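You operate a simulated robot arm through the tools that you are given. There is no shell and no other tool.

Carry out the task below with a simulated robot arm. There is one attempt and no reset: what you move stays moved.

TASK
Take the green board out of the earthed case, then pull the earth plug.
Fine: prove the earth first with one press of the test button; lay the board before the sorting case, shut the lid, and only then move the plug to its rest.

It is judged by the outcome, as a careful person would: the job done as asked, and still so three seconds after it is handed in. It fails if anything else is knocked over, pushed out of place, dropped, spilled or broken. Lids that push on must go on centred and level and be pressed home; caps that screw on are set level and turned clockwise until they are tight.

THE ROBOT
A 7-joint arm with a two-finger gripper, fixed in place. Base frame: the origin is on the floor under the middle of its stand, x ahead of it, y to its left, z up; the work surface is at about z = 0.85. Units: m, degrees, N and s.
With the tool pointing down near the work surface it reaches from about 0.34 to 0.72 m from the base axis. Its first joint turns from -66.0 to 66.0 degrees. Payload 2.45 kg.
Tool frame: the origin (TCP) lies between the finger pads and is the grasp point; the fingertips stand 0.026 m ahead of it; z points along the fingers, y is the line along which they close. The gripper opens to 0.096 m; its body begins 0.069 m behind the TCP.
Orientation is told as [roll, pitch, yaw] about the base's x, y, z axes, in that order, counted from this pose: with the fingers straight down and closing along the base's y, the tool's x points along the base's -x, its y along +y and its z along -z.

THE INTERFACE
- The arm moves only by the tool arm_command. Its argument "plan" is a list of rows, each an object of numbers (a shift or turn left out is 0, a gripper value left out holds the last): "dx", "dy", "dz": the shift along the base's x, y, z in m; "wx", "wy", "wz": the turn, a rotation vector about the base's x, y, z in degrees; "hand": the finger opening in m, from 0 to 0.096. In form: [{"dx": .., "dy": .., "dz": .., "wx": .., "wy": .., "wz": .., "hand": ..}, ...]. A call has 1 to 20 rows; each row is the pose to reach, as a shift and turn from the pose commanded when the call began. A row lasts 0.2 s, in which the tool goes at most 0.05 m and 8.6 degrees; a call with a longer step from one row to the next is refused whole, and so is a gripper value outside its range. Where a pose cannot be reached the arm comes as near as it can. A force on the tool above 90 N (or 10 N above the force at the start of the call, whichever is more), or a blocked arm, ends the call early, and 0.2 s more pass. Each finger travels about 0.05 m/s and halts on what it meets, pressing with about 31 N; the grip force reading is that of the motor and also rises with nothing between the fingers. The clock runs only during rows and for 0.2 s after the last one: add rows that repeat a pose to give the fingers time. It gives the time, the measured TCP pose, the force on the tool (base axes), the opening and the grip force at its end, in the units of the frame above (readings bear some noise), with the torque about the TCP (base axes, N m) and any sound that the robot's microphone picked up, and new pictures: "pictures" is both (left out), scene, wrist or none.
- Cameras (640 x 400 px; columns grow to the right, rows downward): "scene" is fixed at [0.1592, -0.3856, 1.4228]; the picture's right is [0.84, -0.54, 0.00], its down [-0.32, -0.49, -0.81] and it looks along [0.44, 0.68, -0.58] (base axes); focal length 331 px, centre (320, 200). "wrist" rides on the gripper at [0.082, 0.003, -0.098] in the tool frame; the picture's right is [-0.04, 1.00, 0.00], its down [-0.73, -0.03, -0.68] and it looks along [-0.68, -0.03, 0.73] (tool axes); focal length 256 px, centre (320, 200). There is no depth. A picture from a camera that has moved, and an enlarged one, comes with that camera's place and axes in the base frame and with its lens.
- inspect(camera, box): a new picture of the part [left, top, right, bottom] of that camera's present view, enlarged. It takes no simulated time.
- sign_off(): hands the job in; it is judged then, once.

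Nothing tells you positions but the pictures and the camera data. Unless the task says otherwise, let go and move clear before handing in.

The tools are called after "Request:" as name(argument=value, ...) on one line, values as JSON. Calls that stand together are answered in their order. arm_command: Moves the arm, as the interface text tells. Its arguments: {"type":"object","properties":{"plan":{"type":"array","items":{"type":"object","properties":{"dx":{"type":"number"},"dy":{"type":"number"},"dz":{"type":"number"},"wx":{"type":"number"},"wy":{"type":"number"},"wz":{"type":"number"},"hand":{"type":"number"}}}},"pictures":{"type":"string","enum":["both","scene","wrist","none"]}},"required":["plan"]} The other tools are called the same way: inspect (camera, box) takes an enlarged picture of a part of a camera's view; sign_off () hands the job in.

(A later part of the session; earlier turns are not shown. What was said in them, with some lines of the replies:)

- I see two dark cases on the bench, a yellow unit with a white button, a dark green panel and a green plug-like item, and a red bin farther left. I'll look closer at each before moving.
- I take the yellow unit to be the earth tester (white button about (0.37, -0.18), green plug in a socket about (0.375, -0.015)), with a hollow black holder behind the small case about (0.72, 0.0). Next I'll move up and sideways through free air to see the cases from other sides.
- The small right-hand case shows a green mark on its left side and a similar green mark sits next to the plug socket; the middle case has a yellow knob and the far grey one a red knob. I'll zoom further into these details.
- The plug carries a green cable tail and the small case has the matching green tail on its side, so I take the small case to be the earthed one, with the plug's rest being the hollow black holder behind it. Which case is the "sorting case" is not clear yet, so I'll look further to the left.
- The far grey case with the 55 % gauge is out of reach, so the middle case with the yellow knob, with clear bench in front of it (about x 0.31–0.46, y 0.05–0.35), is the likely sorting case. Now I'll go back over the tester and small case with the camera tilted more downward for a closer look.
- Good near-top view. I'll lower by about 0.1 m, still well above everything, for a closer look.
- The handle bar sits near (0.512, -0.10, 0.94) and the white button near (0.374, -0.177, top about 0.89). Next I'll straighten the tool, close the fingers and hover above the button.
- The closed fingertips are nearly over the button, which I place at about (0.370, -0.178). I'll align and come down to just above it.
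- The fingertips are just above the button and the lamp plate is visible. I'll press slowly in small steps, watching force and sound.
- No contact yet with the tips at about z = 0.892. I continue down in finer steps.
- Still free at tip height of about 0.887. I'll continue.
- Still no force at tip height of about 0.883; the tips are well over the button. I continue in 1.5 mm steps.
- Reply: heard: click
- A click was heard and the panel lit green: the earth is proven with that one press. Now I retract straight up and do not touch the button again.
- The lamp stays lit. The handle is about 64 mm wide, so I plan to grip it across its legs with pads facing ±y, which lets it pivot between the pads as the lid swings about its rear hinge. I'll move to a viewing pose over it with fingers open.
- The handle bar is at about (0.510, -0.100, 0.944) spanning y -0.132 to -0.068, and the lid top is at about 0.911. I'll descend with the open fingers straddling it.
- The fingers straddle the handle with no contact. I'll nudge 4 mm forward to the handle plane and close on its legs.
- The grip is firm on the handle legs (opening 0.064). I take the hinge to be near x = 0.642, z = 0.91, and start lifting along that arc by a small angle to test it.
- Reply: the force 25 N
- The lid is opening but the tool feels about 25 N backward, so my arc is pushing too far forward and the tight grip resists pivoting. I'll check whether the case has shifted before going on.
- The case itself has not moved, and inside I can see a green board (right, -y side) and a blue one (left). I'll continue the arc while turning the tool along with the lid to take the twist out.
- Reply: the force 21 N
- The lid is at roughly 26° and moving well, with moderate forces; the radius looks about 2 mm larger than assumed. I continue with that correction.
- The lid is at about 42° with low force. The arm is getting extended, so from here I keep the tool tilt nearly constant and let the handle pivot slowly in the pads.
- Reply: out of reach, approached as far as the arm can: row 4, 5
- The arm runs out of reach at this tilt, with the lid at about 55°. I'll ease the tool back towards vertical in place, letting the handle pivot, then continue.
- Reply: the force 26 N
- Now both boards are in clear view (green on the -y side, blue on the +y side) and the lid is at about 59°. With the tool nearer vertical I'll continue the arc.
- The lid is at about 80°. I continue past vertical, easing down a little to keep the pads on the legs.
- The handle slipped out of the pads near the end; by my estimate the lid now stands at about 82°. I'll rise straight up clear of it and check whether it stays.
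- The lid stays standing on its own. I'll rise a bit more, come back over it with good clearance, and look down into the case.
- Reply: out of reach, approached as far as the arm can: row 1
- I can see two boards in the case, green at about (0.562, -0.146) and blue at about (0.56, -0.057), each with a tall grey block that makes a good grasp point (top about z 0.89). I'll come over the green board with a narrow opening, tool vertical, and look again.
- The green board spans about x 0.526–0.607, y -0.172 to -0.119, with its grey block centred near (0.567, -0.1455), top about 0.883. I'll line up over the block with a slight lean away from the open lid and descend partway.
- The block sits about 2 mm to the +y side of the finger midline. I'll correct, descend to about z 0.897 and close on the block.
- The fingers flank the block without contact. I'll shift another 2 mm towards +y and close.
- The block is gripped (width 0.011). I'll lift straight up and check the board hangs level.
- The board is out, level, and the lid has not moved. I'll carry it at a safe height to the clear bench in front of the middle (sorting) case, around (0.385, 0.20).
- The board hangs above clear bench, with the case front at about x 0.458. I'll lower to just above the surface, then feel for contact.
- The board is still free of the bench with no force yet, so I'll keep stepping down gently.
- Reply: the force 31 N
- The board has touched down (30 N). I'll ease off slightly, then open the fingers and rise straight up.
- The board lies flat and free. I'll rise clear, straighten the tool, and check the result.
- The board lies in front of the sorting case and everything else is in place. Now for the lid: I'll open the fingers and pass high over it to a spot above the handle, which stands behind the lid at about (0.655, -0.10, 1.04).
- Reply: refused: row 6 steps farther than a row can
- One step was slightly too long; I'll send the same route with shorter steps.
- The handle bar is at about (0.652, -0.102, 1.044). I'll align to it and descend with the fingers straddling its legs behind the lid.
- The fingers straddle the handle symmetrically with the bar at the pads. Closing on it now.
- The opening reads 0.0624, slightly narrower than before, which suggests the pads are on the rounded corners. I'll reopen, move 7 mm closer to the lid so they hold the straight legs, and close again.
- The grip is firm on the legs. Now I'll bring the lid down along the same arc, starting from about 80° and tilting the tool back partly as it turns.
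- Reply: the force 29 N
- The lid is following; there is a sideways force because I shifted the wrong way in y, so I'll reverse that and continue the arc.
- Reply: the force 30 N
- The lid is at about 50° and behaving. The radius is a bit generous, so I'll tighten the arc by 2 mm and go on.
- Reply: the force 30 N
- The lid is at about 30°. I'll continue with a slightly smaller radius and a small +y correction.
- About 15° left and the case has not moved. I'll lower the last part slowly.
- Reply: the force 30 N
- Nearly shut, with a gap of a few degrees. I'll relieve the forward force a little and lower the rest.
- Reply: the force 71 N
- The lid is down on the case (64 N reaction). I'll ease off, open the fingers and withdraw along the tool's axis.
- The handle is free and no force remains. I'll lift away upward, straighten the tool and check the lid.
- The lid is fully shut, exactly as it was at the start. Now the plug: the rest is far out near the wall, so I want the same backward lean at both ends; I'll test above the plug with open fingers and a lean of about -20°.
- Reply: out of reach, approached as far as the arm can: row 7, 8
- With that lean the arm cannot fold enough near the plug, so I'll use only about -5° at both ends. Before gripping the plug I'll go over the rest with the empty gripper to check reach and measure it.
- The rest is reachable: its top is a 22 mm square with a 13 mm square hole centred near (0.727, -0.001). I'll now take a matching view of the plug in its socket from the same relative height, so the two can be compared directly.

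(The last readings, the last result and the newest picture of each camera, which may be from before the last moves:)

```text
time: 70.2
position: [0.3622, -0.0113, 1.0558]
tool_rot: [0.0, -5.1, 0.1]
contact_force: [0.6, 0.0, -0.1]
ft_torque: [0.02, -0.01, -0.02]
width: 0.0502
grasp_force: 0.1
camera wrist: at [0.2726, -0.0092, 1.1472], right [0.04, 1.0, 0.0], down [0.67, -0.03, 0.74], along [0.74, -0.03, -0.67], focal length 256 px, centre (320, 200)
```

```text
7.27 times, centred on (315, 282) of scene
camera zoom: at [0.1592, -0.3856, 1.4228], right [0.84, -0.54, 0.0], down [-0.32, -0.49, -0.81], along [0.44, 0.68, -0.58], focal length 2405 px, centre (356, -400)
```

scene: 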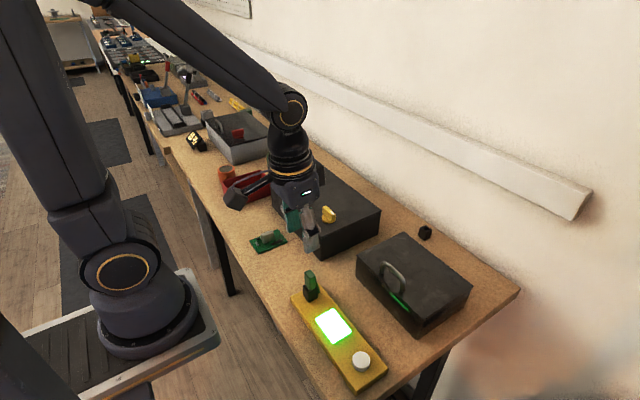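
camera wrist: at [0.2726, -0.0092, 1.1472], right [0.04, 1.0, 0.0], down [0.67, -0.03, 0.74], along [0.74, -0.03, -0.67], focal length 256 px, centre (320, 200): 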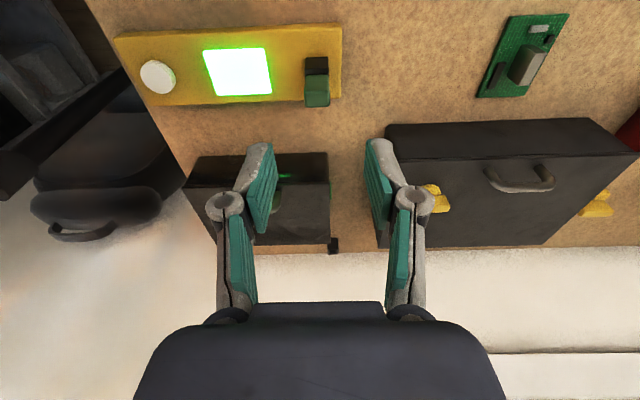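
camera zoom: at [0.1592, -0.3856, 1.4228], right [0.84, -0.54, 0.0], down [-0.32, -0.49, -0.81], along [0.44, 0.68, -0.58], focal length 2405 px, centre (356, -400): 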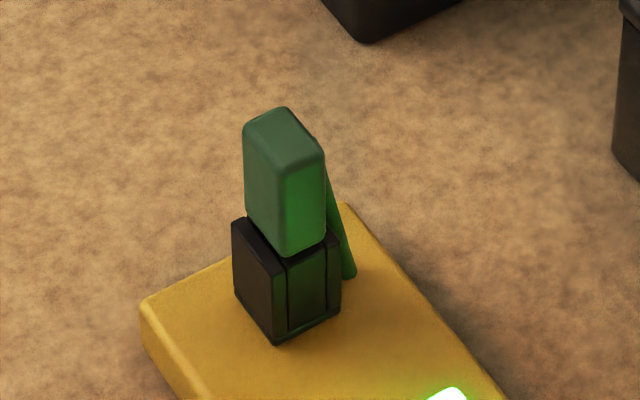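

The plug block is about 22 x 14 mm, standing from about z 0.90 to 0.93 on its socket. I'll move over it and come down beside it with open fingers, keeping the tips above the socket's rim.

Request:
arm_command(plan=[{"dx": 0.0166, "dy": -0.004, "dz": -0.02}, {"dx": 0.0166, "dy": -0.004, "dz": -0.05}, {"dx": 0.0166, "dy": -0.004, "dz": -0.08}, {"dx": 0.0166, "dy": -0.004, "dz": -0.105}, {"dx": 0.0166, "dy": -0.004, "dz": -0.12}, {"dx": 0.0166, "dy": -0.004, "dz": -0.122}], pictures="both")

Request:
inspect(camera="wrist", box=[240, 100, 400, 220])

Request:
inspect(camera="scene", box=[270, 230, 370, 310])

```text
time: 71.6
position: [0.3779, -0.0166, 0.9352]
tool_rot: [0.0, -4.9, -0.1]
contact_force: [-0.7, 0.2, -0.2]
ft_torque: [-0.02, 0.01, 0.01]
width: 0.05
grasp_force: 0.1
camera wrist: at [0.2894, -0.0139, 1.0269], right [0.04, 1.0, 0.0], down [0.67, -0.03, 0.74], along [0.74, -0.03, -0.67], focal length 256 px, centre (320, 200)
```

scene: 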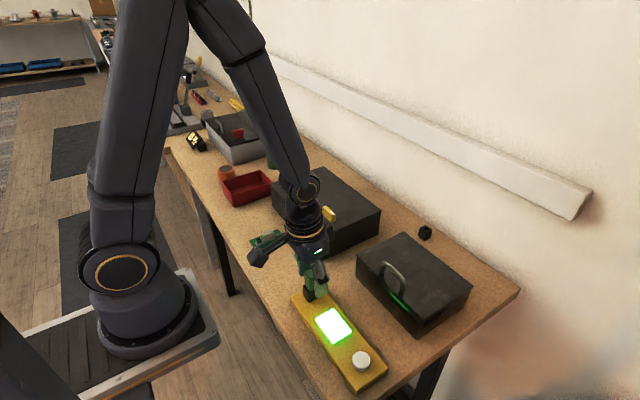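
wrist: 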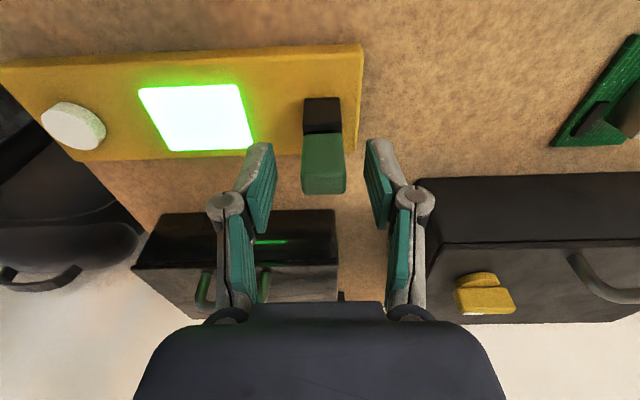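

```text
3.33 times, centred on (320, 160) of wrist
camera zoom: at [0.2894, -0.0139, 1.0269], right [0.04, 1.0, 0.0], down [0.67, -0.03, 0.74], along [0.74, -0.03, -0.67], focal length 853 px, centre (320, 333)
```

zoom: 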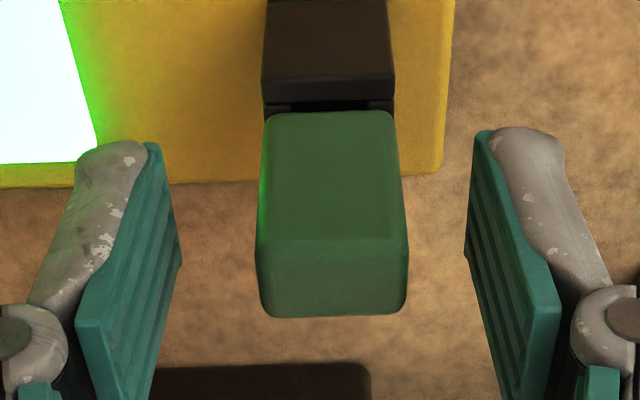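

```text
5.00 times, centred on (320, 270) of scene
camera zoom: at [0.1592, -0.3856, 1.4228], right [0.84, -0.54, 0.0], down [-0.32, -0.49, -0.81], along [0.44, 0.68, -0.58], focal length 1654 px, centre (320, -150)
```

zoom: 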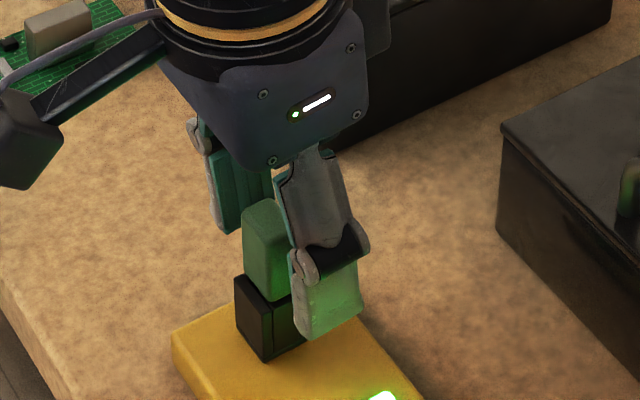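

The fingers flank the plug; it sits about 1–2 mm toward +y of the midline and the tips are about 10 mm above the socket rim. I'll fine-tune, then close on it.

Request:
arm_command(plan=[{"dx": 0.002, "dy": 0.0014, "dz": -0.002}, {"dx": 0.002, "dy": 0.0014, "dz": -0.004}, {"dx": 0.002, "dy": 0.0014, "dz": -0.004, "hand": 0.03}, {"dx": 0.002, "dy": 0.0014, "dz": -0.004, "hand": 0.012}, {"dx": 0.002, "dy": 0.0014, "dz": -0.004, "hand": 0.012}, {"dx": 0.002, "dy": 0.0014, "dz": -0.004, "hand": 0.012}], pictures="both")

Request:
inspect(camera="wrist", box=[240, 100, 400, 220])

```text
time: 73.0
position: [0.3799, -0.0158, 0.932]
tool_rot: [0.0, -5.1, 0.0]
contact_force: [-0.2, -0.1, -0.8]
ft_torque: [-0.04, -0.04, 0.01]
width: 0.0205
grasp_force: 30.7
camera wrist: at [0.291, -0.0119, 1.023], right [0.04, 1.0, 0.0], down [0.67, -0.03, 0.74], along [0.74, -0.03, -0.67], focal length 256 px, centre (320, 200)
```

scene: 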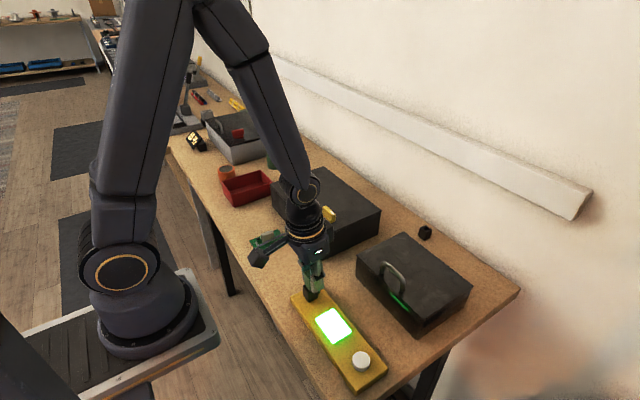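
wrist: 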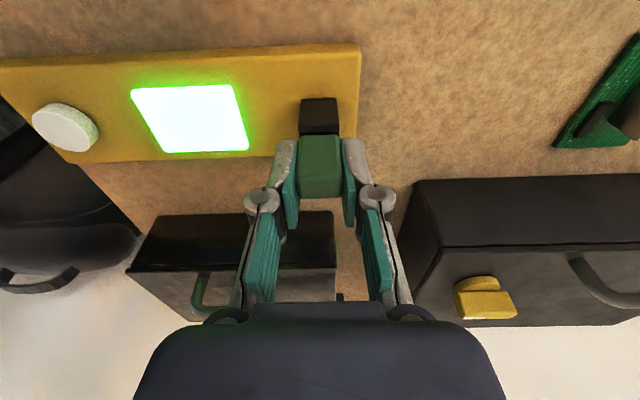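

```text
3.33 times, centred on (320, 160) of wrist
camera zoom: at [0.291, -0.0119, 1.023], right [0.04, 1.0, 0.0], down [0.67, -0.03, 0.74], along [0.74, -0.03, -0.67], focal length 853 px, centre (320, 333)
```

zoom: 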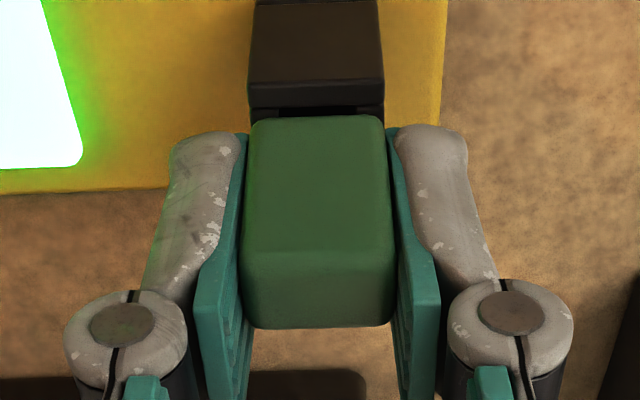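

The plug is gripped (width 0.0205, no side force). Board is out and lid is shut, so I'll now draw the plug straight up.

Request:
arm_command(plan=[{"dz": 0.004}, {"dz": 0.008}, {"dz": 0.014}, {"dz": 0.02}], pictures="both")

Request:
inspect(camera="wrist", box=[240, 80, 400, 200])

Request:
inspect(camera="scene", box=[270, 230, 370, 310])

```text
time: 74.0
position: [0.3782, -0.013, 0.9533]
tool_rot: [0.1, -5.1, 0.0]
contact_force: [0.5, 0.6, 0.0]
ft_torque: [0.02, 0.04, 0.0]
width: 0.0207
grasp_force: 30.6
camera wrist: at [0.2901, -0.0105, 1.0427], right [0.04, 1.0, 0.0], down [0.67, -0.03, 0.74], along [0.74, -0.03, -0.67], focal length 256 px, centre (320, 200)
```

scene: 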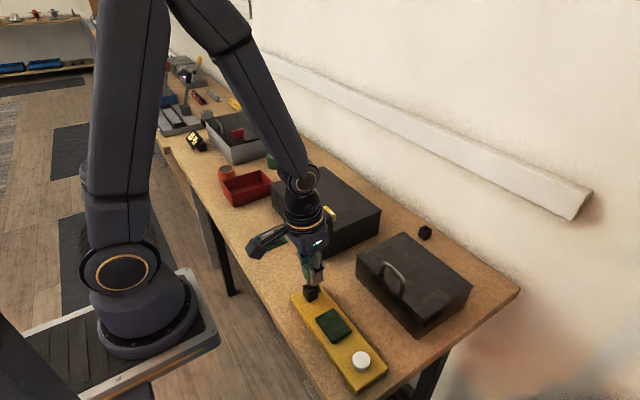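
wrist: 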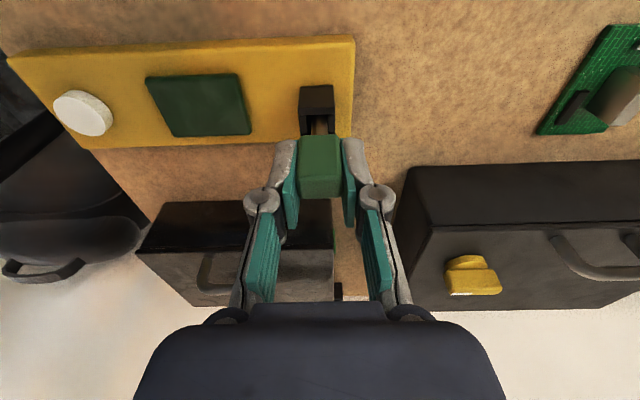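

```text
3.33 times, centred on (320, 140) of wrist
camera zoom: at [0.2901, -0.0105, 1.0427], right [0.04, 1.0, 0.0], down [0.67, -0.03, 0.74], along [0.74, -0.03, -0.67], focal length 853 px, centre (320, 400)
```

zoom: 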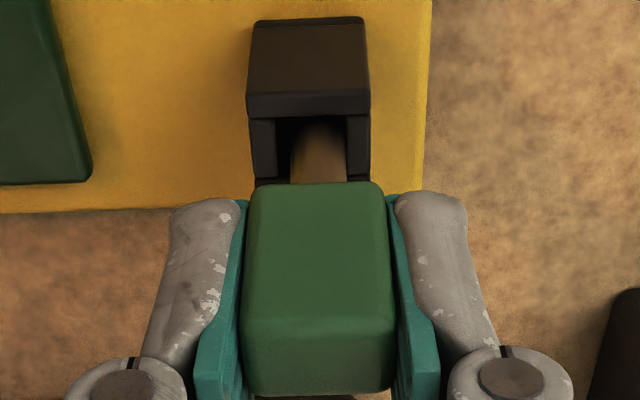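

```text
5.00 times, centred on (320, 270) of scene
camera zoom: at [0.1592, -0.3856, 1.4228], right [0.84, -0.54, 0.0], down [-0.32, -0.49, -0.81], along [0.44, 0.68, -0.58], focal length 1654 px, centre (320, -150)
```

zoom: 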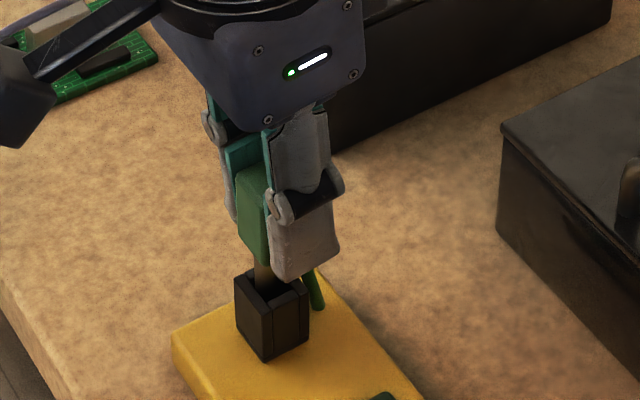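

The plug is coming out freely; a brass pin is visible and the lamp has gone out as expected. I'll pull it fully clear and take reference views of the pin over the socket.

Request:
arm_command(plan=[{"dz": 0.006}, {"dz": 0.012}, {"dz": 0.02}, {"dz": 0.02}], pictures="both")

Request:
inspect(camera="wrist", box=[260, 60, 380, 160])

Request:
inspect(camera="scene", box=[280, 230, 360, 310])

```text
time: 75.0
position: [0.3799, -0.0121, 0.9719]
tool_rot: [0.0, -5.0, 0.0]
contact_force: [-0.6, -0.4, -0.5]
ft_torque: [0.01, 0.03, 0.02]
width: 0.0209
grasp_force: 31.0
camera wrist: at [0.2908, -0.0098, 1.062], right [0.04, 1.0, 0.0], down [0.67, -0.03, 0.74], along [0.74, -0.03, -0.67], focal length 256 px, centre (320, 200)
```

scene: 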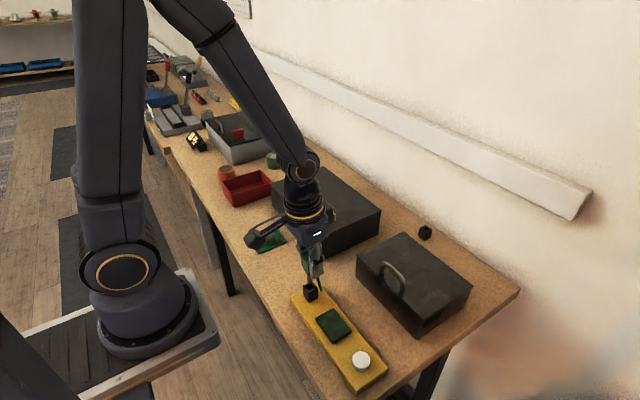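
wrist: 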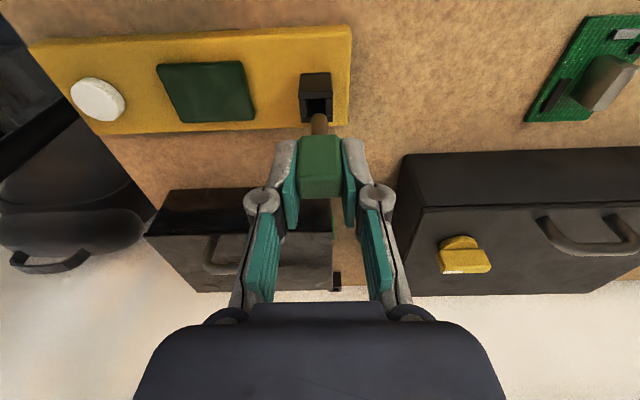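

```text
4.00 times, centred on (320, 110) of wrist
camera zoom: at [0.2908, -0.0098, 1.062], right [0.04, 1.0, 0.0], down [0.67, -0.03, 0.74], along [0.74, -0.03, -0.67], focal length 1024 px, centre (320, 560)
```

zoom: 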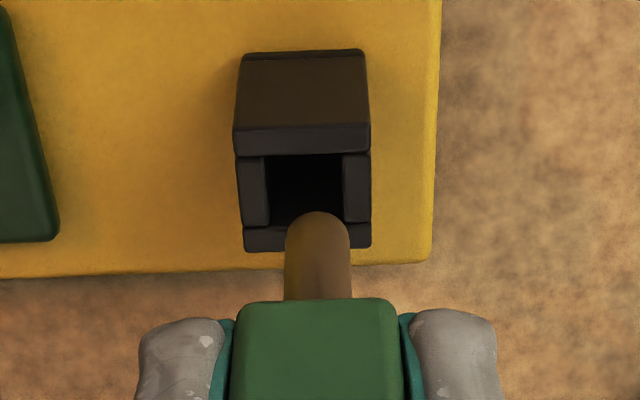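

```text
5.00 times, centred on (320, 270) of scene
camera zoom: at [0.1592, -0.3856, 1.4228], right [0.84, -0.54, 0.0], down [-0.32, -0.49, -0.81], along [0.44, 0.68, -0.58], focal length 1654 px, centre (320, -150)
```

zoom: 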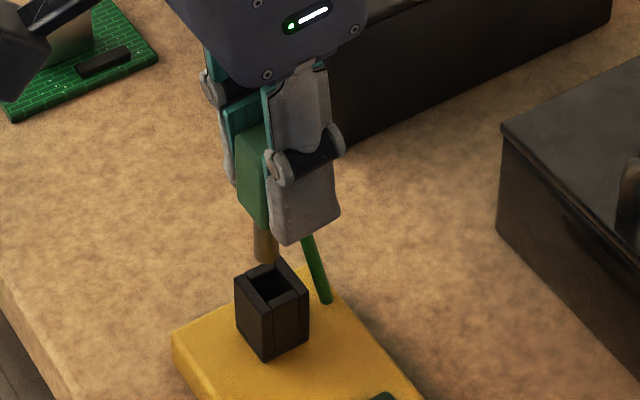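

The brass pin (about 10 mm) is clear of the socket; it hangs about 2 mm to the +y side of the hole centre, which I'll allow for at the rest. I'll lift, carry the plug forward over the shut case, and stop above the rest.

Request:
arm_command(plan=[{"dz": 0.03}, {"dz": 0.065, "dx": 0.01}, {"dz": 0.08, "dx": 0.045, "dy": 0.002}, {"dz": 0.08, "dx": 0.09, "dy": 0.004}, {"dz": 0.08, "dx": 0.135, "dy": 0.006}, {"dz": 0.08, "dx": 0.18, "dy": 0.008}, {"dz": 0.08, "dx": 0.225, "dy": 0.01}, {"dz": 0.08, "dx": 0.27, "dy": 0.012}, {"dz": 0.08, "dx": 0.31, "dy": 0.014}, {"dz": 0.07, "dx": 0.335, "dy": 0.0152}, {"dz": 0.05, "dx": 0.3493, "dy": 0.0152}, {"dz": 0.02, "dx": 0.3493, "dy": 0.0152}, {"dz": 0.02, "dx": 0.3493, "dy": 0.0152}], pictures="both")

Request:
inspect(camera="wrist", box=[260, 60, 380, 160])

Request:
inspect(camera="scene", box=[390, 170, 470, 250])

```text
time: 77.8
position: [0.7308, 0.0012, 0.9906]
tool_rot: [-0.1, -4.9, 0.1]
contact_force: [0.0, -1.3, -0.5]
ft_torque: [-0.01, 0.02, 0.0]
width: 0.0206
grasp_force: 30.7
camera wrist: at [0.6417, 0.0046, 1.0808], right [0.04, 1.0, 0.0], down [0.67, -0.03, 0.74], along [0.74, -0.03, -0.67], focal length 256 px, centre (320, 200)
```

scene: 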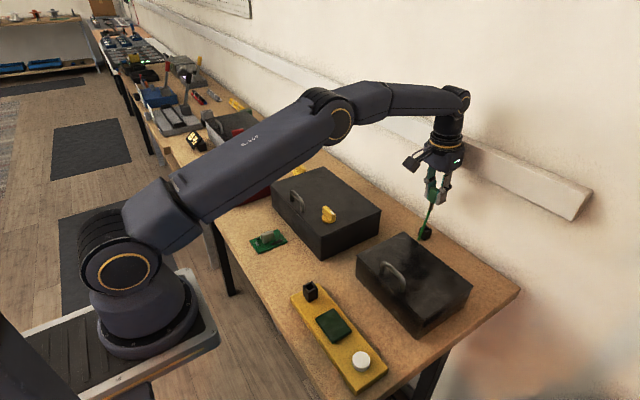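
wrist: 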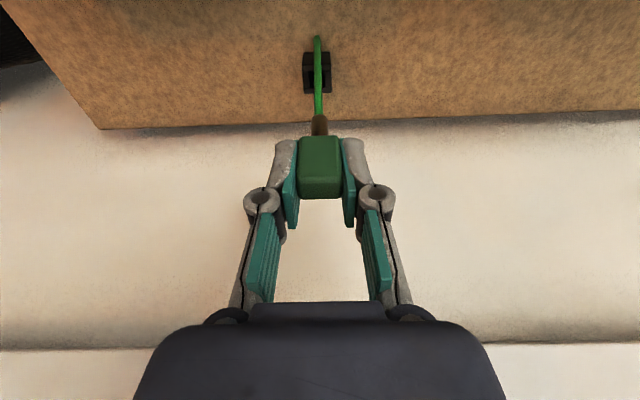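

```text
4.00 times, centred on (320, 110) of wrist
camera zoom: at [0.6417, 0.0046, 1.0808], right [0.04, 1.0, 0.0], down [0.67, -0.03, 0.74], along [0.74, -0.03, -0.67], focal length 1024 px, centre (320, 560)
```

zoom: 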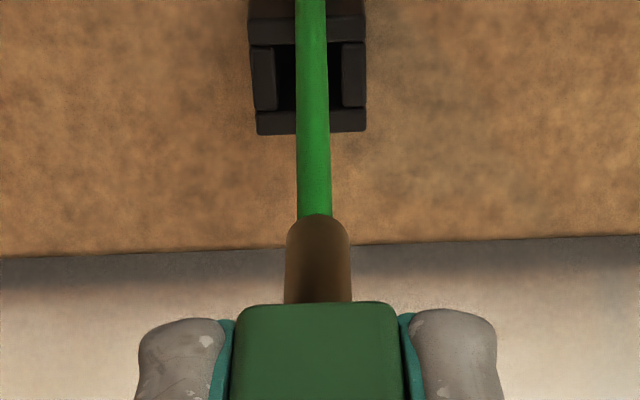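

```text
5.00 times, centred on (430, 210) of scene
camera zoom: at [0.1592, -0.3856, 1.4228], right [0.84, -0.54, 0.0], down [-0.32, -0.49, -0.81], along [0.44, 0.68, -0.58], focal length 1654 px, centre (-230, 150)
```

zoom: 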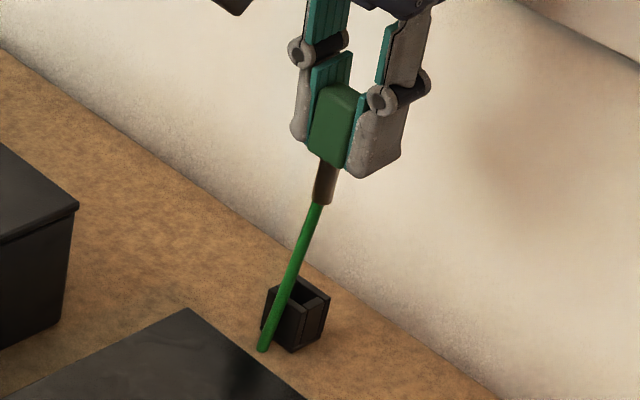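

The plug hangs above the rest; the pin looks about 2 mm too far in +y and about 1.5 mm too far in +x. I'll correct, lower 2 cm and compare again.

Request:
arm_command(plan=[{"dx": -0.0015, "dy": -0.0019, "dz": -0.01}, {"dx": -0.0015, "dy": -0.0019, "dz": -0.022}, {"dx": -0.0015, "dy": -0.0019, "dz": -0.032}, {"dx": -0.0015, "dy": -0.0019, "dz": -0.032}], pictures="both")

Request:
inspect(camera="wrist", box=[280, 60, 360, 130])

Request:
inspect(camera="scene", box=[400, 190, 460, 250])

```text
time: 78.8
position: [0.7278, -0.0005, 0.9583]
tool_rot: [0.0, -5.2, 0.0]
contact_force: [-0.1, -0.2, 0.3]
ft_torque: [-0.04, -0.01, -0.03]
width: 0.0208
grasp_force: 31.0
camera wrist: at [0.6383, 0.0019, 1.0492], right [0.04, 1.0, 0.0], down [0.67, -0.03, 0.74], along [0.74, -0.03, -0.67], focal length 256 px, centre (320, 200)
```

scene: 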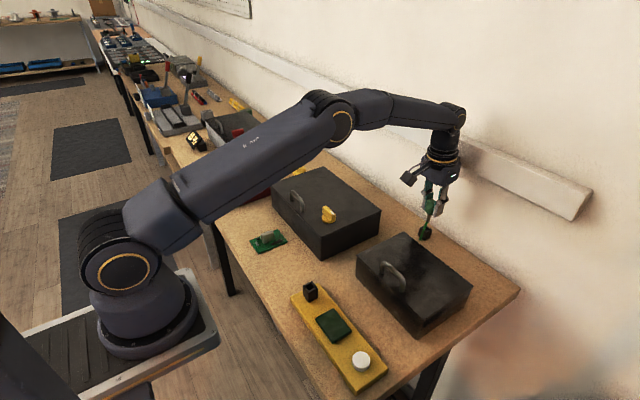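
wrist: 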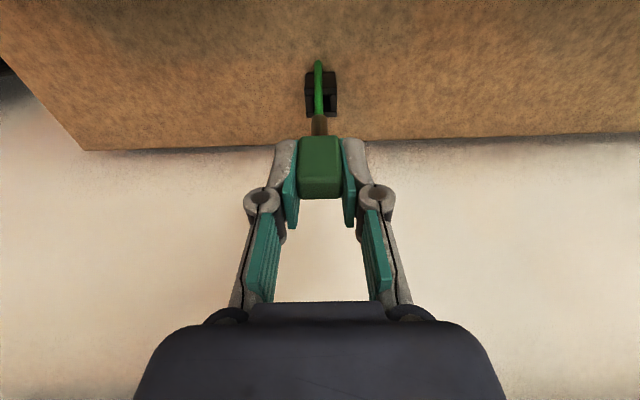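

```text
5.71 times, centred on (320, 95) of wrist
camera zoom: at [0.6383, 0.0019, 1.0492], right [0.04, 1.0, 0.0], down [0.67, -0.03, 0.74], along [0.74, -0.03, -0.67], focal length 1463 px, centre (320, 800)
```

zoom: 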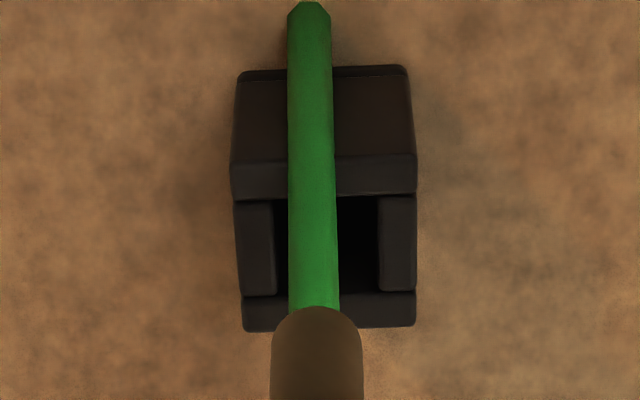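

```text
6.67 times, centred on (430, 220) of scene
camera zoom: at [0.1592, -0.3856, 1.4228], right [0.84, -0.54, 0.0], down [-0.32, -0.49, -0.81], along [0.44, 0.68, -0.58], focal length 2205 px, centre (-413, 67)
```

zoom: 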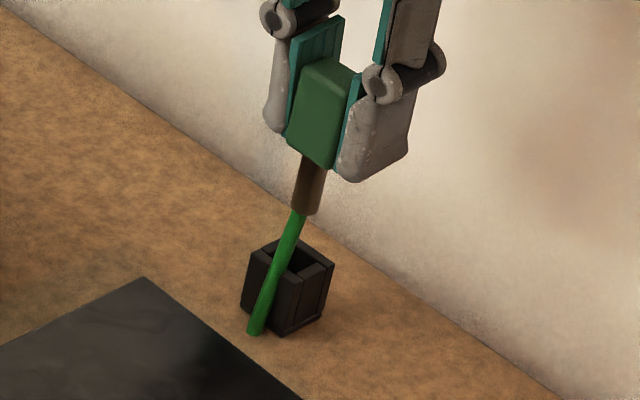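

Close now: the pin is about 1 mm too far toward -y and x looks right in both views. I'll correct and lower until the pin tip is just above the hole.

Request:
arm_command(plan=[{"dy": 0.0011, "dz": -0.004}, {"dy": 0.0011, "dz": -0.009}, {"dy": 0.0011, "dz": -0.014}, {"dy": 0.0011, "dz": -0.014}], pictures="both")

Request:
inspect(camera="wrist", box=[280, 70, 360, 140])

Request:
inspect(camera="scene", box=[405, 200, 455, 250])

```text
time: 79.8
position: [0.7294, 0.0007, 0.9466]
tool_rot: [0.0, -5.0, 0.1]
contact_force: [-0.4, 0.4, -0.3]
ft_torque: [-0.01, 0.01, 0.03]
width: 0.0207
grasp_force: 30.5
camera wrist: at [0.6395, 0.0034, 1.037], right [0.04, 1.0, 0.0], down [0.67, -0.03, 0.74], along [0.74, -0.03, -0.67], focal length 256 px, centre (320, 200)
```

scene: 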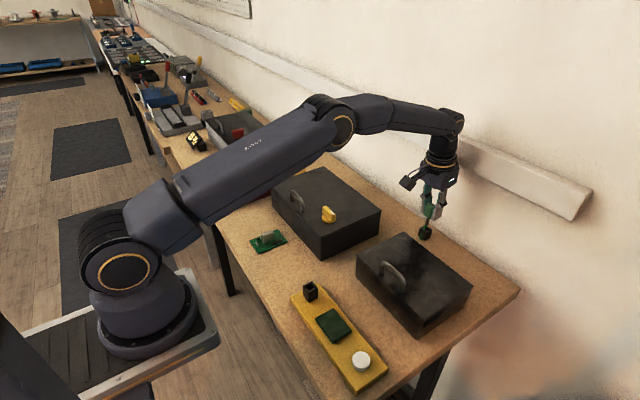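
wrist: 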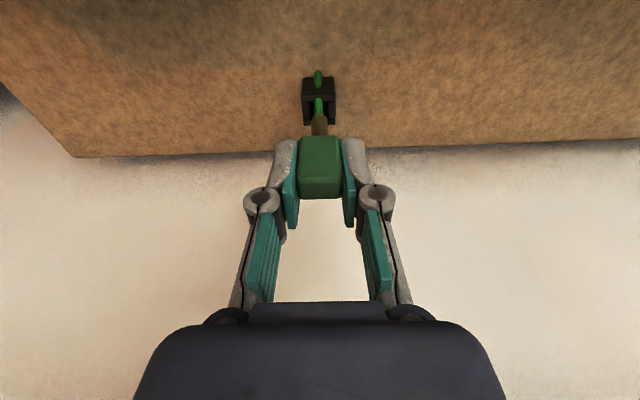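

```text
5.71 times, centred on (320, 105) of wrist
camera zoom: at [0.6395, 0.0034, 1.037], right [0.04, 1.0, 0.0], down [0.67, -0.03, 0.74], along [0.74, -0.03, -0.67], focal length 1463 px, centre (320, 743)
```

zoom: 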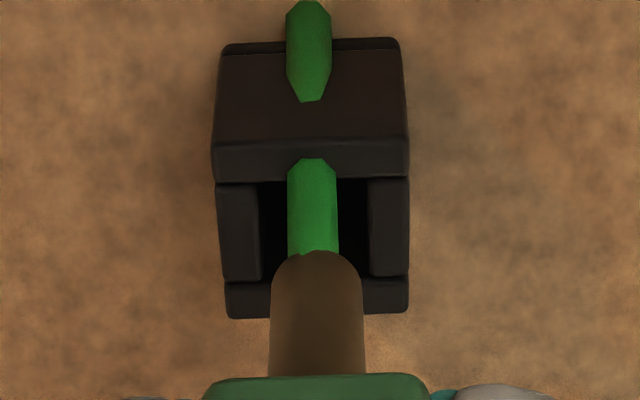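

```text
8.00 times, centred on (430, 225) of scene
camera zoom: at [0.1592, -0.3856, 1.4228], right [0.84, -0.54, 0.0], down [-0.32, -0.49, -0.81], along [0.44, 0.68, -0.58], focal length 2646 px, centre (-560, 0)
```

zoom: 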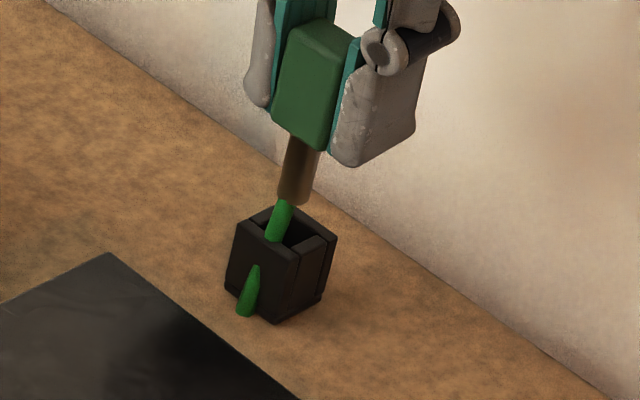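

The cable is only a visual lead and the pin is now centred over the hole within about 1 mm in both views. I'll lower slowly into the rest, watching the force.

Request:
arm_command(plan=[{"dx": 0.0006, "dz": -0.004}, {"dx": 0.0006, "dz": -0.008}, {"dx": 0.0006, "dz": -0.012}, {"dx": 0.0006, "dz": -0.016}], pictures="both")

Request:
inspect(camera="wrist", box=[280, 80, 360, 150])

Request:
inspect(camera="scene", box=[405, 200, 455, 250])

```text
time: 80.8
position: [0.7286, 0.0006, 0.9295]
tool_rot: [0.1, -5.0, 0.0]
contact_force: [0.6, 0.3, -0.2]
ft_torque: [0.01, 0.01, 0.02]
width: 0.0207
grasp_force: 30.6
camera wrist: at [0.6396, 0.0028, 1.0213], right [0.04, 1.0, 0.0], down [0.67, -0.03, 0.74], along [0.74, -0.03, -0.67], focal length 256 px, centre (320, 200)
```

scene: 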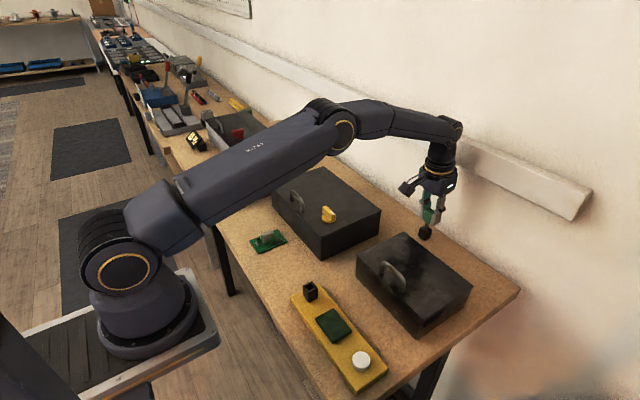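
wrist: 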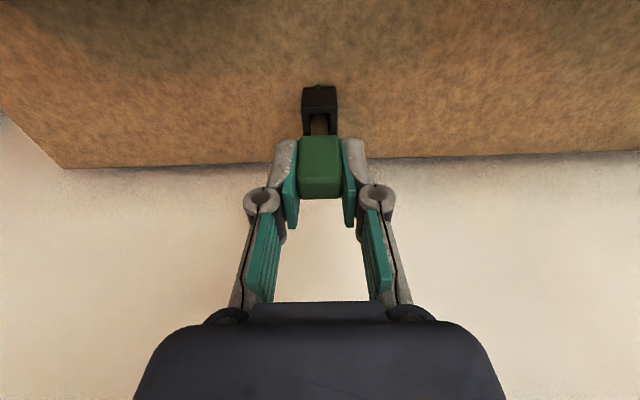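

```text
5.71 times, centred on (320, 115) of wrist
camera zoom: at [0.6396, 0.0028, 1.0213], right [0.04, 1.0, 0.0], down [0.67, -0.03, 0.74], along [0.74, -0.03, -0.67], focal length 1463 px, centre (320, 686)
```

zoom: 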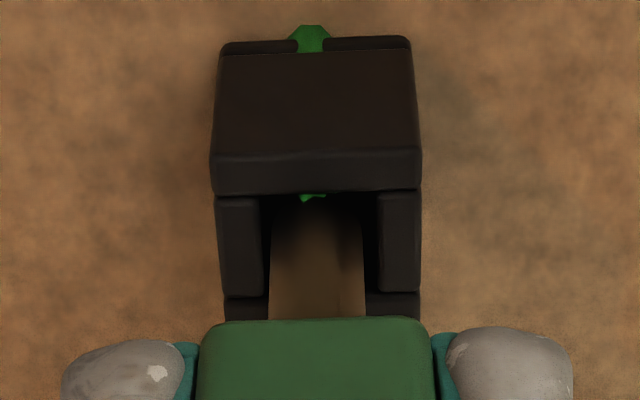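

```text
8.00 times, centred on (430, 225) of scene
camera zoom: at [0.1592, -0.3856, 1.4228], right [0.84, -0.54, 0.0], down [-0.32, -0.49, -0.81], along [0.44, 0.68, -0.58], focal length 2646 px, centre (-560, 0)
```

zoom: 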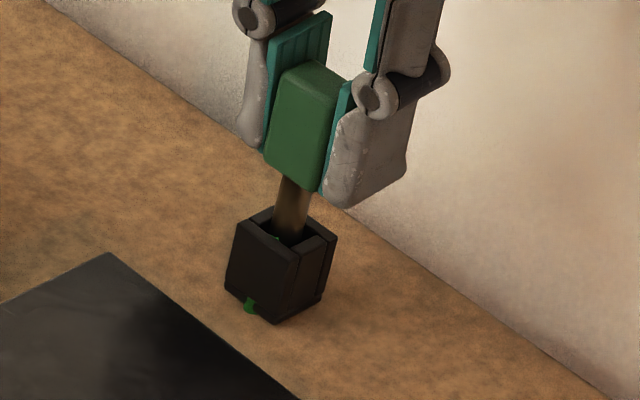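

The pin has entered the hole with no contact force. I'll lower the rest of the way until the block seats on the rim.

Request:
arm_command(plan=[{"dz": -0.004}, {"dz": -0.008}, {"dz": -0.012}, {"dz": -0.015}], pictures="both")

Request:
inspect(camera="wrist", box=[280, 80, 360, 150])

Request:
inspect(camera="scene", box=[405, 200, 455, 250])

```text
time: 81.8
position: [0.7283, 0.001, 0.9153]
tool_rot: [0.0, -4.9, 0.0]
contact_force: [2.8, 1.3, 0.9]
ft_torque: [0.02, -0.06, -0.01]
width: 0.0206
grasp_force: 31.1
camera wrist: at [0.6395, 0.0033, 1.006], right [0.04, 1.0, 0.0], down [0.67, -0.03, 0.74], along [0.74, -0.03, -0.67], focal length 256 px, centre (320, 200)
```

scene: 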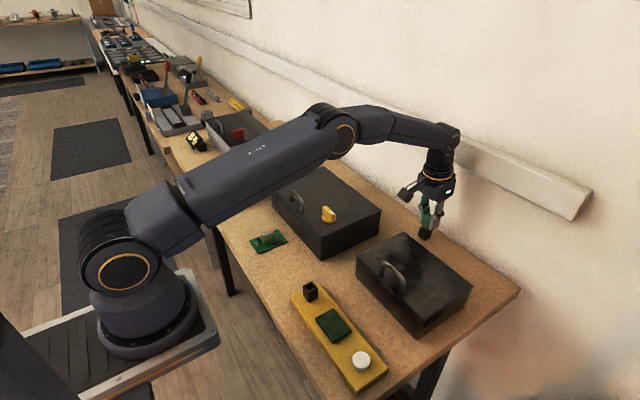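
wrist: 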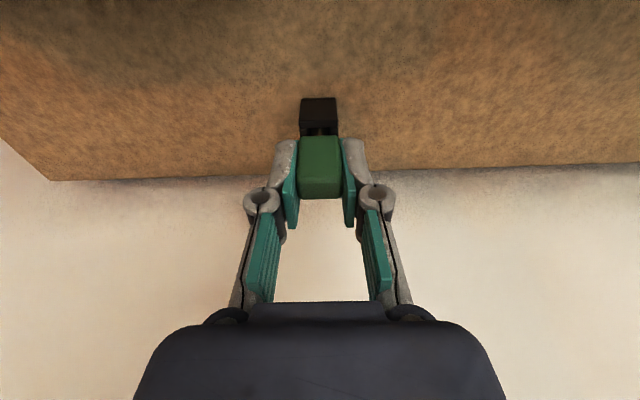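

```text
5.71 times, centred on (320, 115) of wrist
camera zoom: at [0.6395, 0.0033, 1.006], right [0.04, 1.0, 0.0], down [0.67, -0.03, 0.74], along [0.74, -0.03, -0.67], focal length 1463 px, centre (320, 686)
```

zoom: 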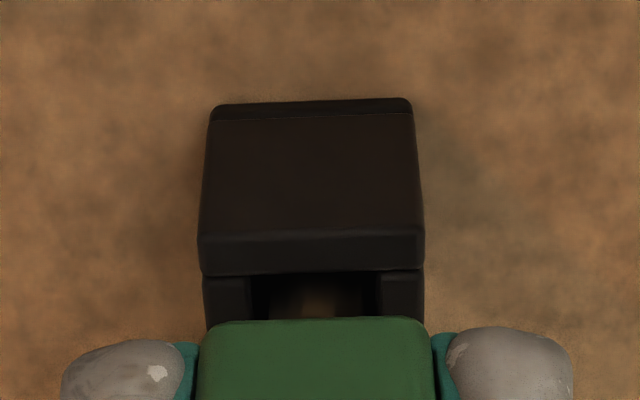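

```text
8.00 times, centred on (430, 225) of scene
camera zoom: at [0.1592, -0.3856, 1.4228], right [0.84, -0.54, 0.0], down [-0.32, -0.49, -0.81], along [0.44, 0.68, -0.58], focal length 2646 px, centre (-560, 0)
```

zoom: 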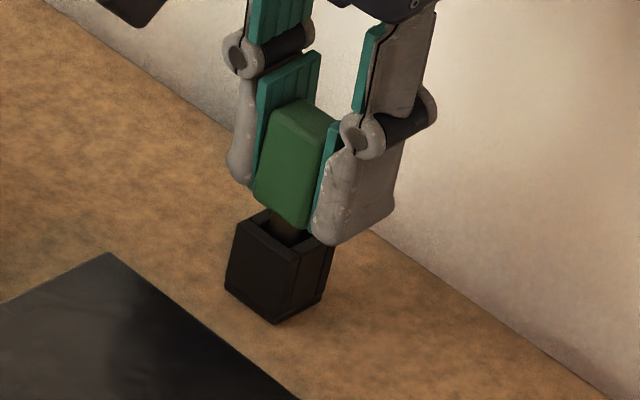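

About 7 mm left, with only a very light side touch. I'll ease +0.5 mm in x and continue down in small steps.

Request:
arm_command(plan=[{"dx": 0.0005, "dz": -0.002}, {"dx": 0.0005, "dz": -0.004}, {"dx": 0.0005, "dz": -0.0055}], pictures="none")

```text
time: 82.6
position: [0.7283, 0.0006, 0.9093]
tool_rot: [0.0, -5.0, 0.1]
contact_force: [-0.2, -0.2, -1.0]
ft_torque: [0.0, 0.0, 0.0]
width: 0.0209
grasp_force: 30.8
```

Request:
arm_command(plan=[{"dz": -0.001}, {"dz": -0.002}], pictures="both")

Request:
inspect(camera="wrist", box=[280, 80, 360, 150])

Request:
inspect(camera="scene", box=[405, 200, 455, 250])

```text
time: 83.2
position: [0.7291, 0.0006, 0.9083]
tool_rot: [0.0, -5.0, 0.0]
contact_force: [-0.8, 0.2, 4.9]
ft_torque: [-0.03, 0.06, 0.01]
width: 0.0204
grasp_force: 31.0
camera wrist: at [0.6409, 0.0032, 0.9992], right [0.04, 1.0, 0.0], down [0.67, -0.03, 0.74], along [0.74, -0.03, -0.67], focal length 256 px, centre (320, 200)
```

scene: 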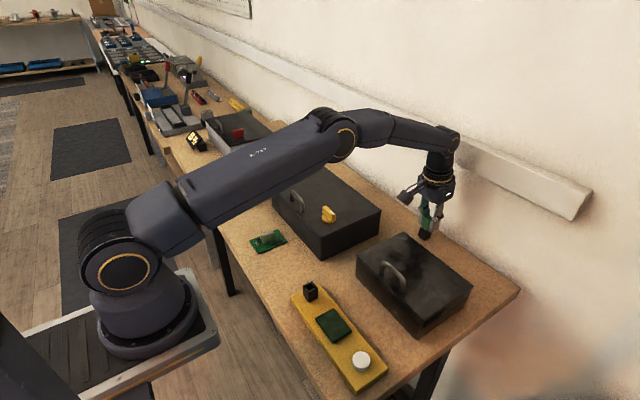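
wrist: 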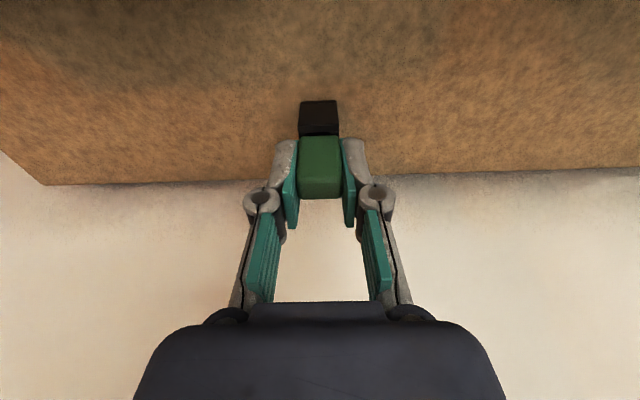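

```text
5.71 times, centred on (320, 115) of wrist
camera zoom: at [0.6409, 0.0032, 0.9992], right [0.04, 1.0, 0.0], down [0.67, -0.03, 0.74], along [0.74, -0.03, -0.67], focal length 1463 px, centre (320, 686)
```

zoom: 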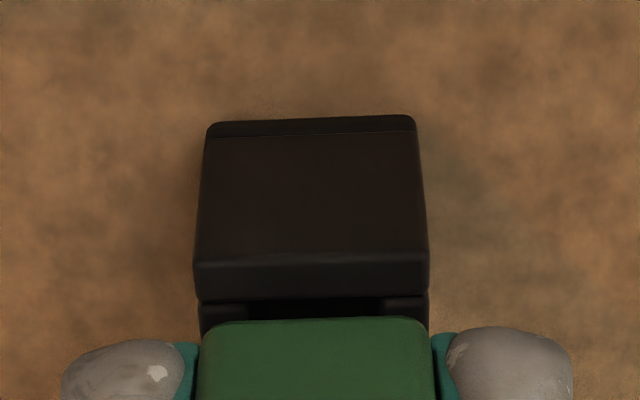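

```text
8.00 times, centred on (430, 225) of scene
camera zoom: at [0.1591, -0.3856, 1.4228], right [0.84, -0.54, 0.0], down [-0.32, -0.49, -0.81], along [0.44, 0.68, -0.58], focal length 2646 px, centre (-560, 0)
```

zoom: 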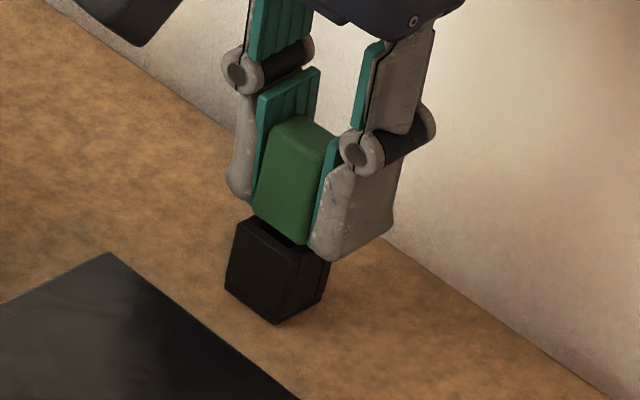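

The block is just touching the rim (about 5 N). I'll press gently a little further to be sure it is seated.

Request:
arm_command(plan=[{"dz": -0.001}, {"dz": -0.002}], pictures="none")

```text
time: 83.8
position: [0.7306, 0.0007, 0.9074]
tool_rot: [0.0, -5.2, 0.0]
contact_force: [-2.3, 1.5, 16.7]
ft_torque: [0.0, 0.24, 0.03]
width: 0.0208
grasp_force: 31.0
```

It is seated (17 N). I'll ease off and open the fingers.

Request:
arm_command(plan=[{"dz": 0.0015}, {"dz": 0.002, "hand": 0.03}, {"dz": 0.002, "hand": 0.045}, {"dz": 0.002, "hand": 0.05}, {"dz": 0.002, "hand": 0.05}], pictures="both")

Request:
inspect(camera="wrist", box=[270, 80, 370, 220])

```text
time: 85.0
position: [0.7269, -0.001, 0.9079]
tool_rot: [0.0, -5.0, 0.0]
contact_force: [0.5, -0.2, 0.6]
ft_torque: [-0.01, -0.01, -0.03]
width: 0.0497
grasp_force: 0.0
camera wrist: at [0.6394, 0.0028, 0.9988], right [0.04, 1.0, 0.0], down [0.67, -0.03, 0.74], along [0.74, -0.03, -0.67], focal length 256 px, centre (320, 200)
```

scene: 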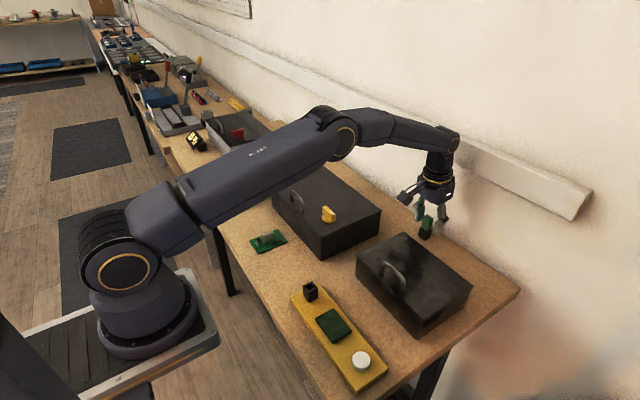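
wrist: 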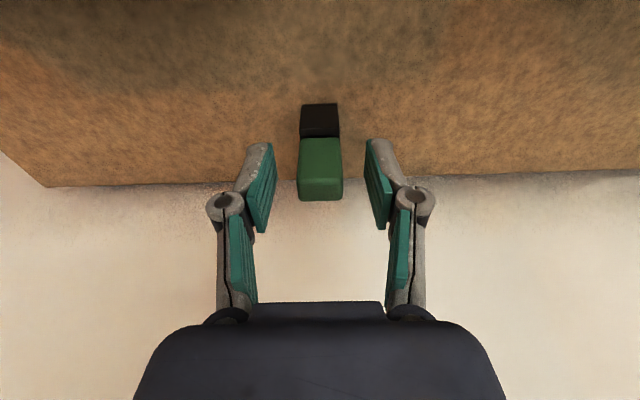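

```text
2.86 times, centred on (320, 150) of wrist
camera zoom: at [0.6394, 0.0028, 0.9988], right [0.04, 1.0, 0.0], down [0.67, -0.03, 0.74], along [0.74, -0.03, -0.67], focal length 731 px, centre (320, 343)
```

zoom: 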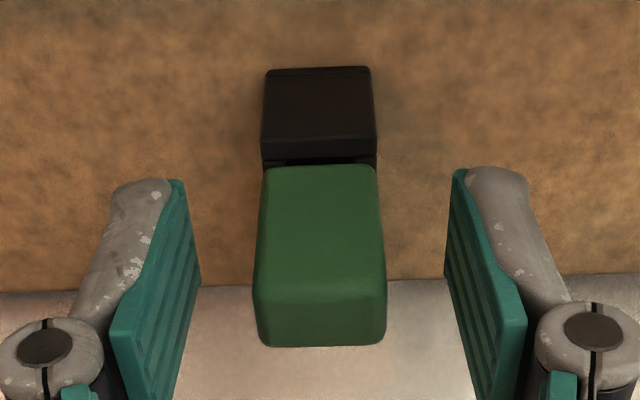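

The plug stands seated in the rest, released. I'll rise straight up past it and then move back clear of everything.

Request:
arm_command(plan=[{"dz": 0.02}, {"dz": 0.05}, {"dz": 0.085, "dx": -0.01}, {"dz": 0.12, "dx": -0.035}, {"dz": 0.15, "dx": -0.07}, {"dz": 0.18, "dx": -0.11}, {"dz": 0.2, "dx": -0.15}, {"dz": 0.21, "dx": -0.19, "wy": 5}, {"dz": 0.21, "dx": -0.23, "wy": 11}, {"dz": 0.21, "dx": -0.25, "wy": 18}, {"dz": 0.21, "dx": -0.27, "wy": 25}, {"dz": 0.21, "dx": -0.27, "wy": 25}], pictures="both")

Request:
inspect(camera="scene", box=[390, 190, 460, 250])

Request:
inspect(camera="scene", box=[180, 120, 400, 280])

Request:
inspect(camera="scene", box=[270, 200, 500, 400])

```text
time: 87.6
position: [0.4603, -0.0001, 1.1166]
tool_rot: [0.0, 20.0, 0.0]
contact_force: [-0.5, -0.4, -0.9]
ft_torque: [0.0, -0.02, 0.0]
width: 0.05
grasp_force: 0.1
camera wrist: at [0.418, 0.0022, 1.2364], right [0.04, 1.0, -0.01], down [0.92, -0.03, 0.39], along [0.38, -0.03, -0.92], focal length 256 px, centre (320, 200)
```

scene: 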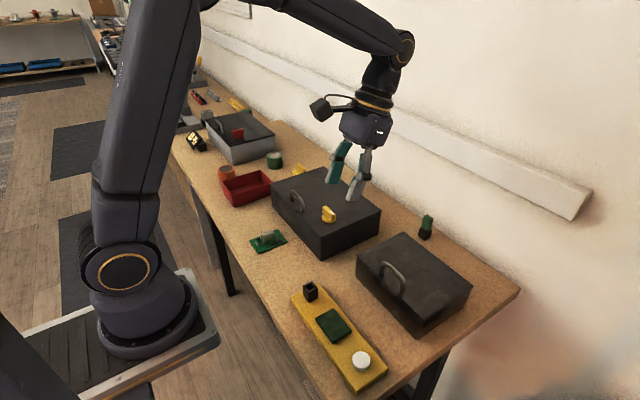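
wrist: 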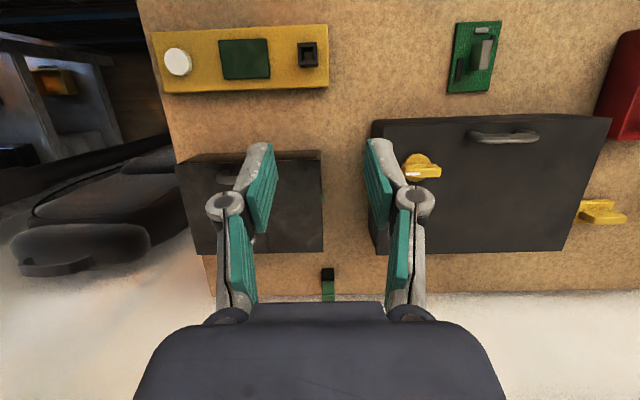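

```text
6.67 times, centred on (425, 220) of scene
camera zoom: at [0.1592, -0.3856, 1.4228], right [0.84, -0.54, 0.0], down [-0.32, -0.49, -0.81], along [0.44, 0.68, -0.58], focal length 2205 px, centre (-380, 67)
```

zoom: 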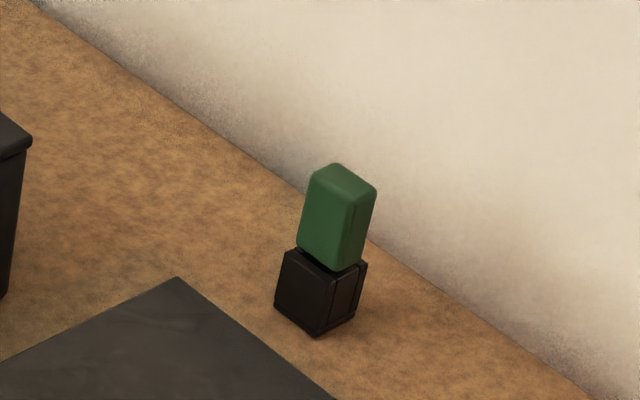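

```text
2.50 times, centred on (290, 200) of scene
camera zoom: at [0.1592, -0.3856, 1.4228], right [0.84, -0.54, 0.0], down [-0.32, -0.49, -0.81], along [0.44, 0.68, -0.58], focal length 827 px, centre (395, 200)
```

zoom: 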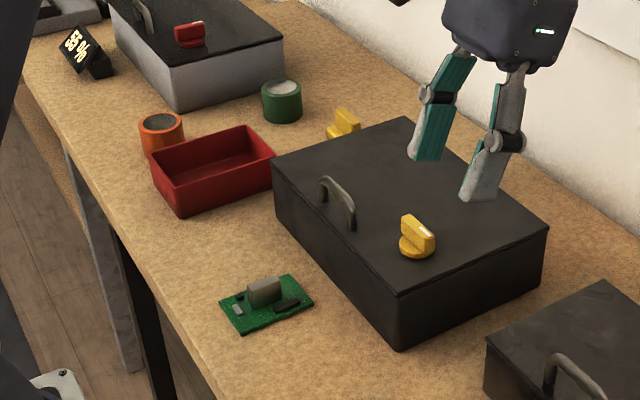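

```text
2.00 times, centred on (385, 300) of scene
camera zoom: at [0.1592, -0.3856, 1.4228], right [0.84, -0.54, 0.0], down [-0.32, -0.49, -0.81], along [0.44, 0.68, -0.58], focal length 662 px, centre (190, 0)
```

zoom: 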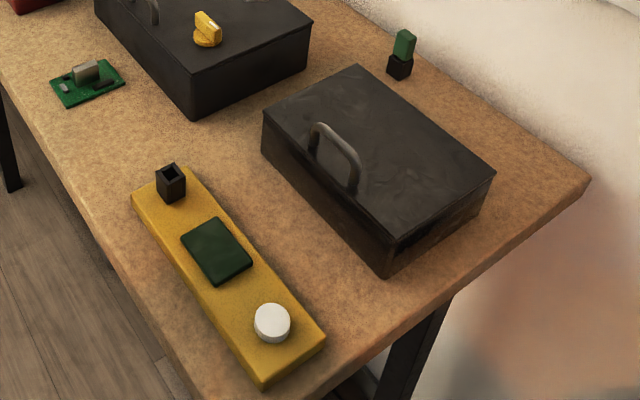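

The board lies in front of the sorting case, the earthed case is shut, the plug stands upright and seated in its rest, and everything else is in place with the gripper open and clear. I'm handing the job in.

Request:
sign_off()

```text
The job is handed in.
```

The job is done and handed in, in the order you asked for:

1. **Earth test:** I pressed the test button once. It clicked and the panel lit green.
2. **Board:** The green board is out of the earthed case and lies flat in front of the sorting case. The blue board stayed where it was.
3. **Lid:** The earthed case is shut again, and it looks the same as it did at the start. The handle slipped out of the fingers late in the opening, but the lid stayed up on its own.
4. **Plug:** After the lid was shut, I pulled the earth plug and seated it upright in its rest behind the case.

**My assumptions:** Nothing was labelled.
- **Earthed case:** I took the small case with the green lead to be this one.
- **Sorting case:** I took the middle case with the yellow knob to be this one. The only other candidate, the far grey case, was out of reach.
- **Plug rest:** I took the hollow black holder behind the small case to be this.

In the last pictures nothing else had moved, and the gripper was open and clear.
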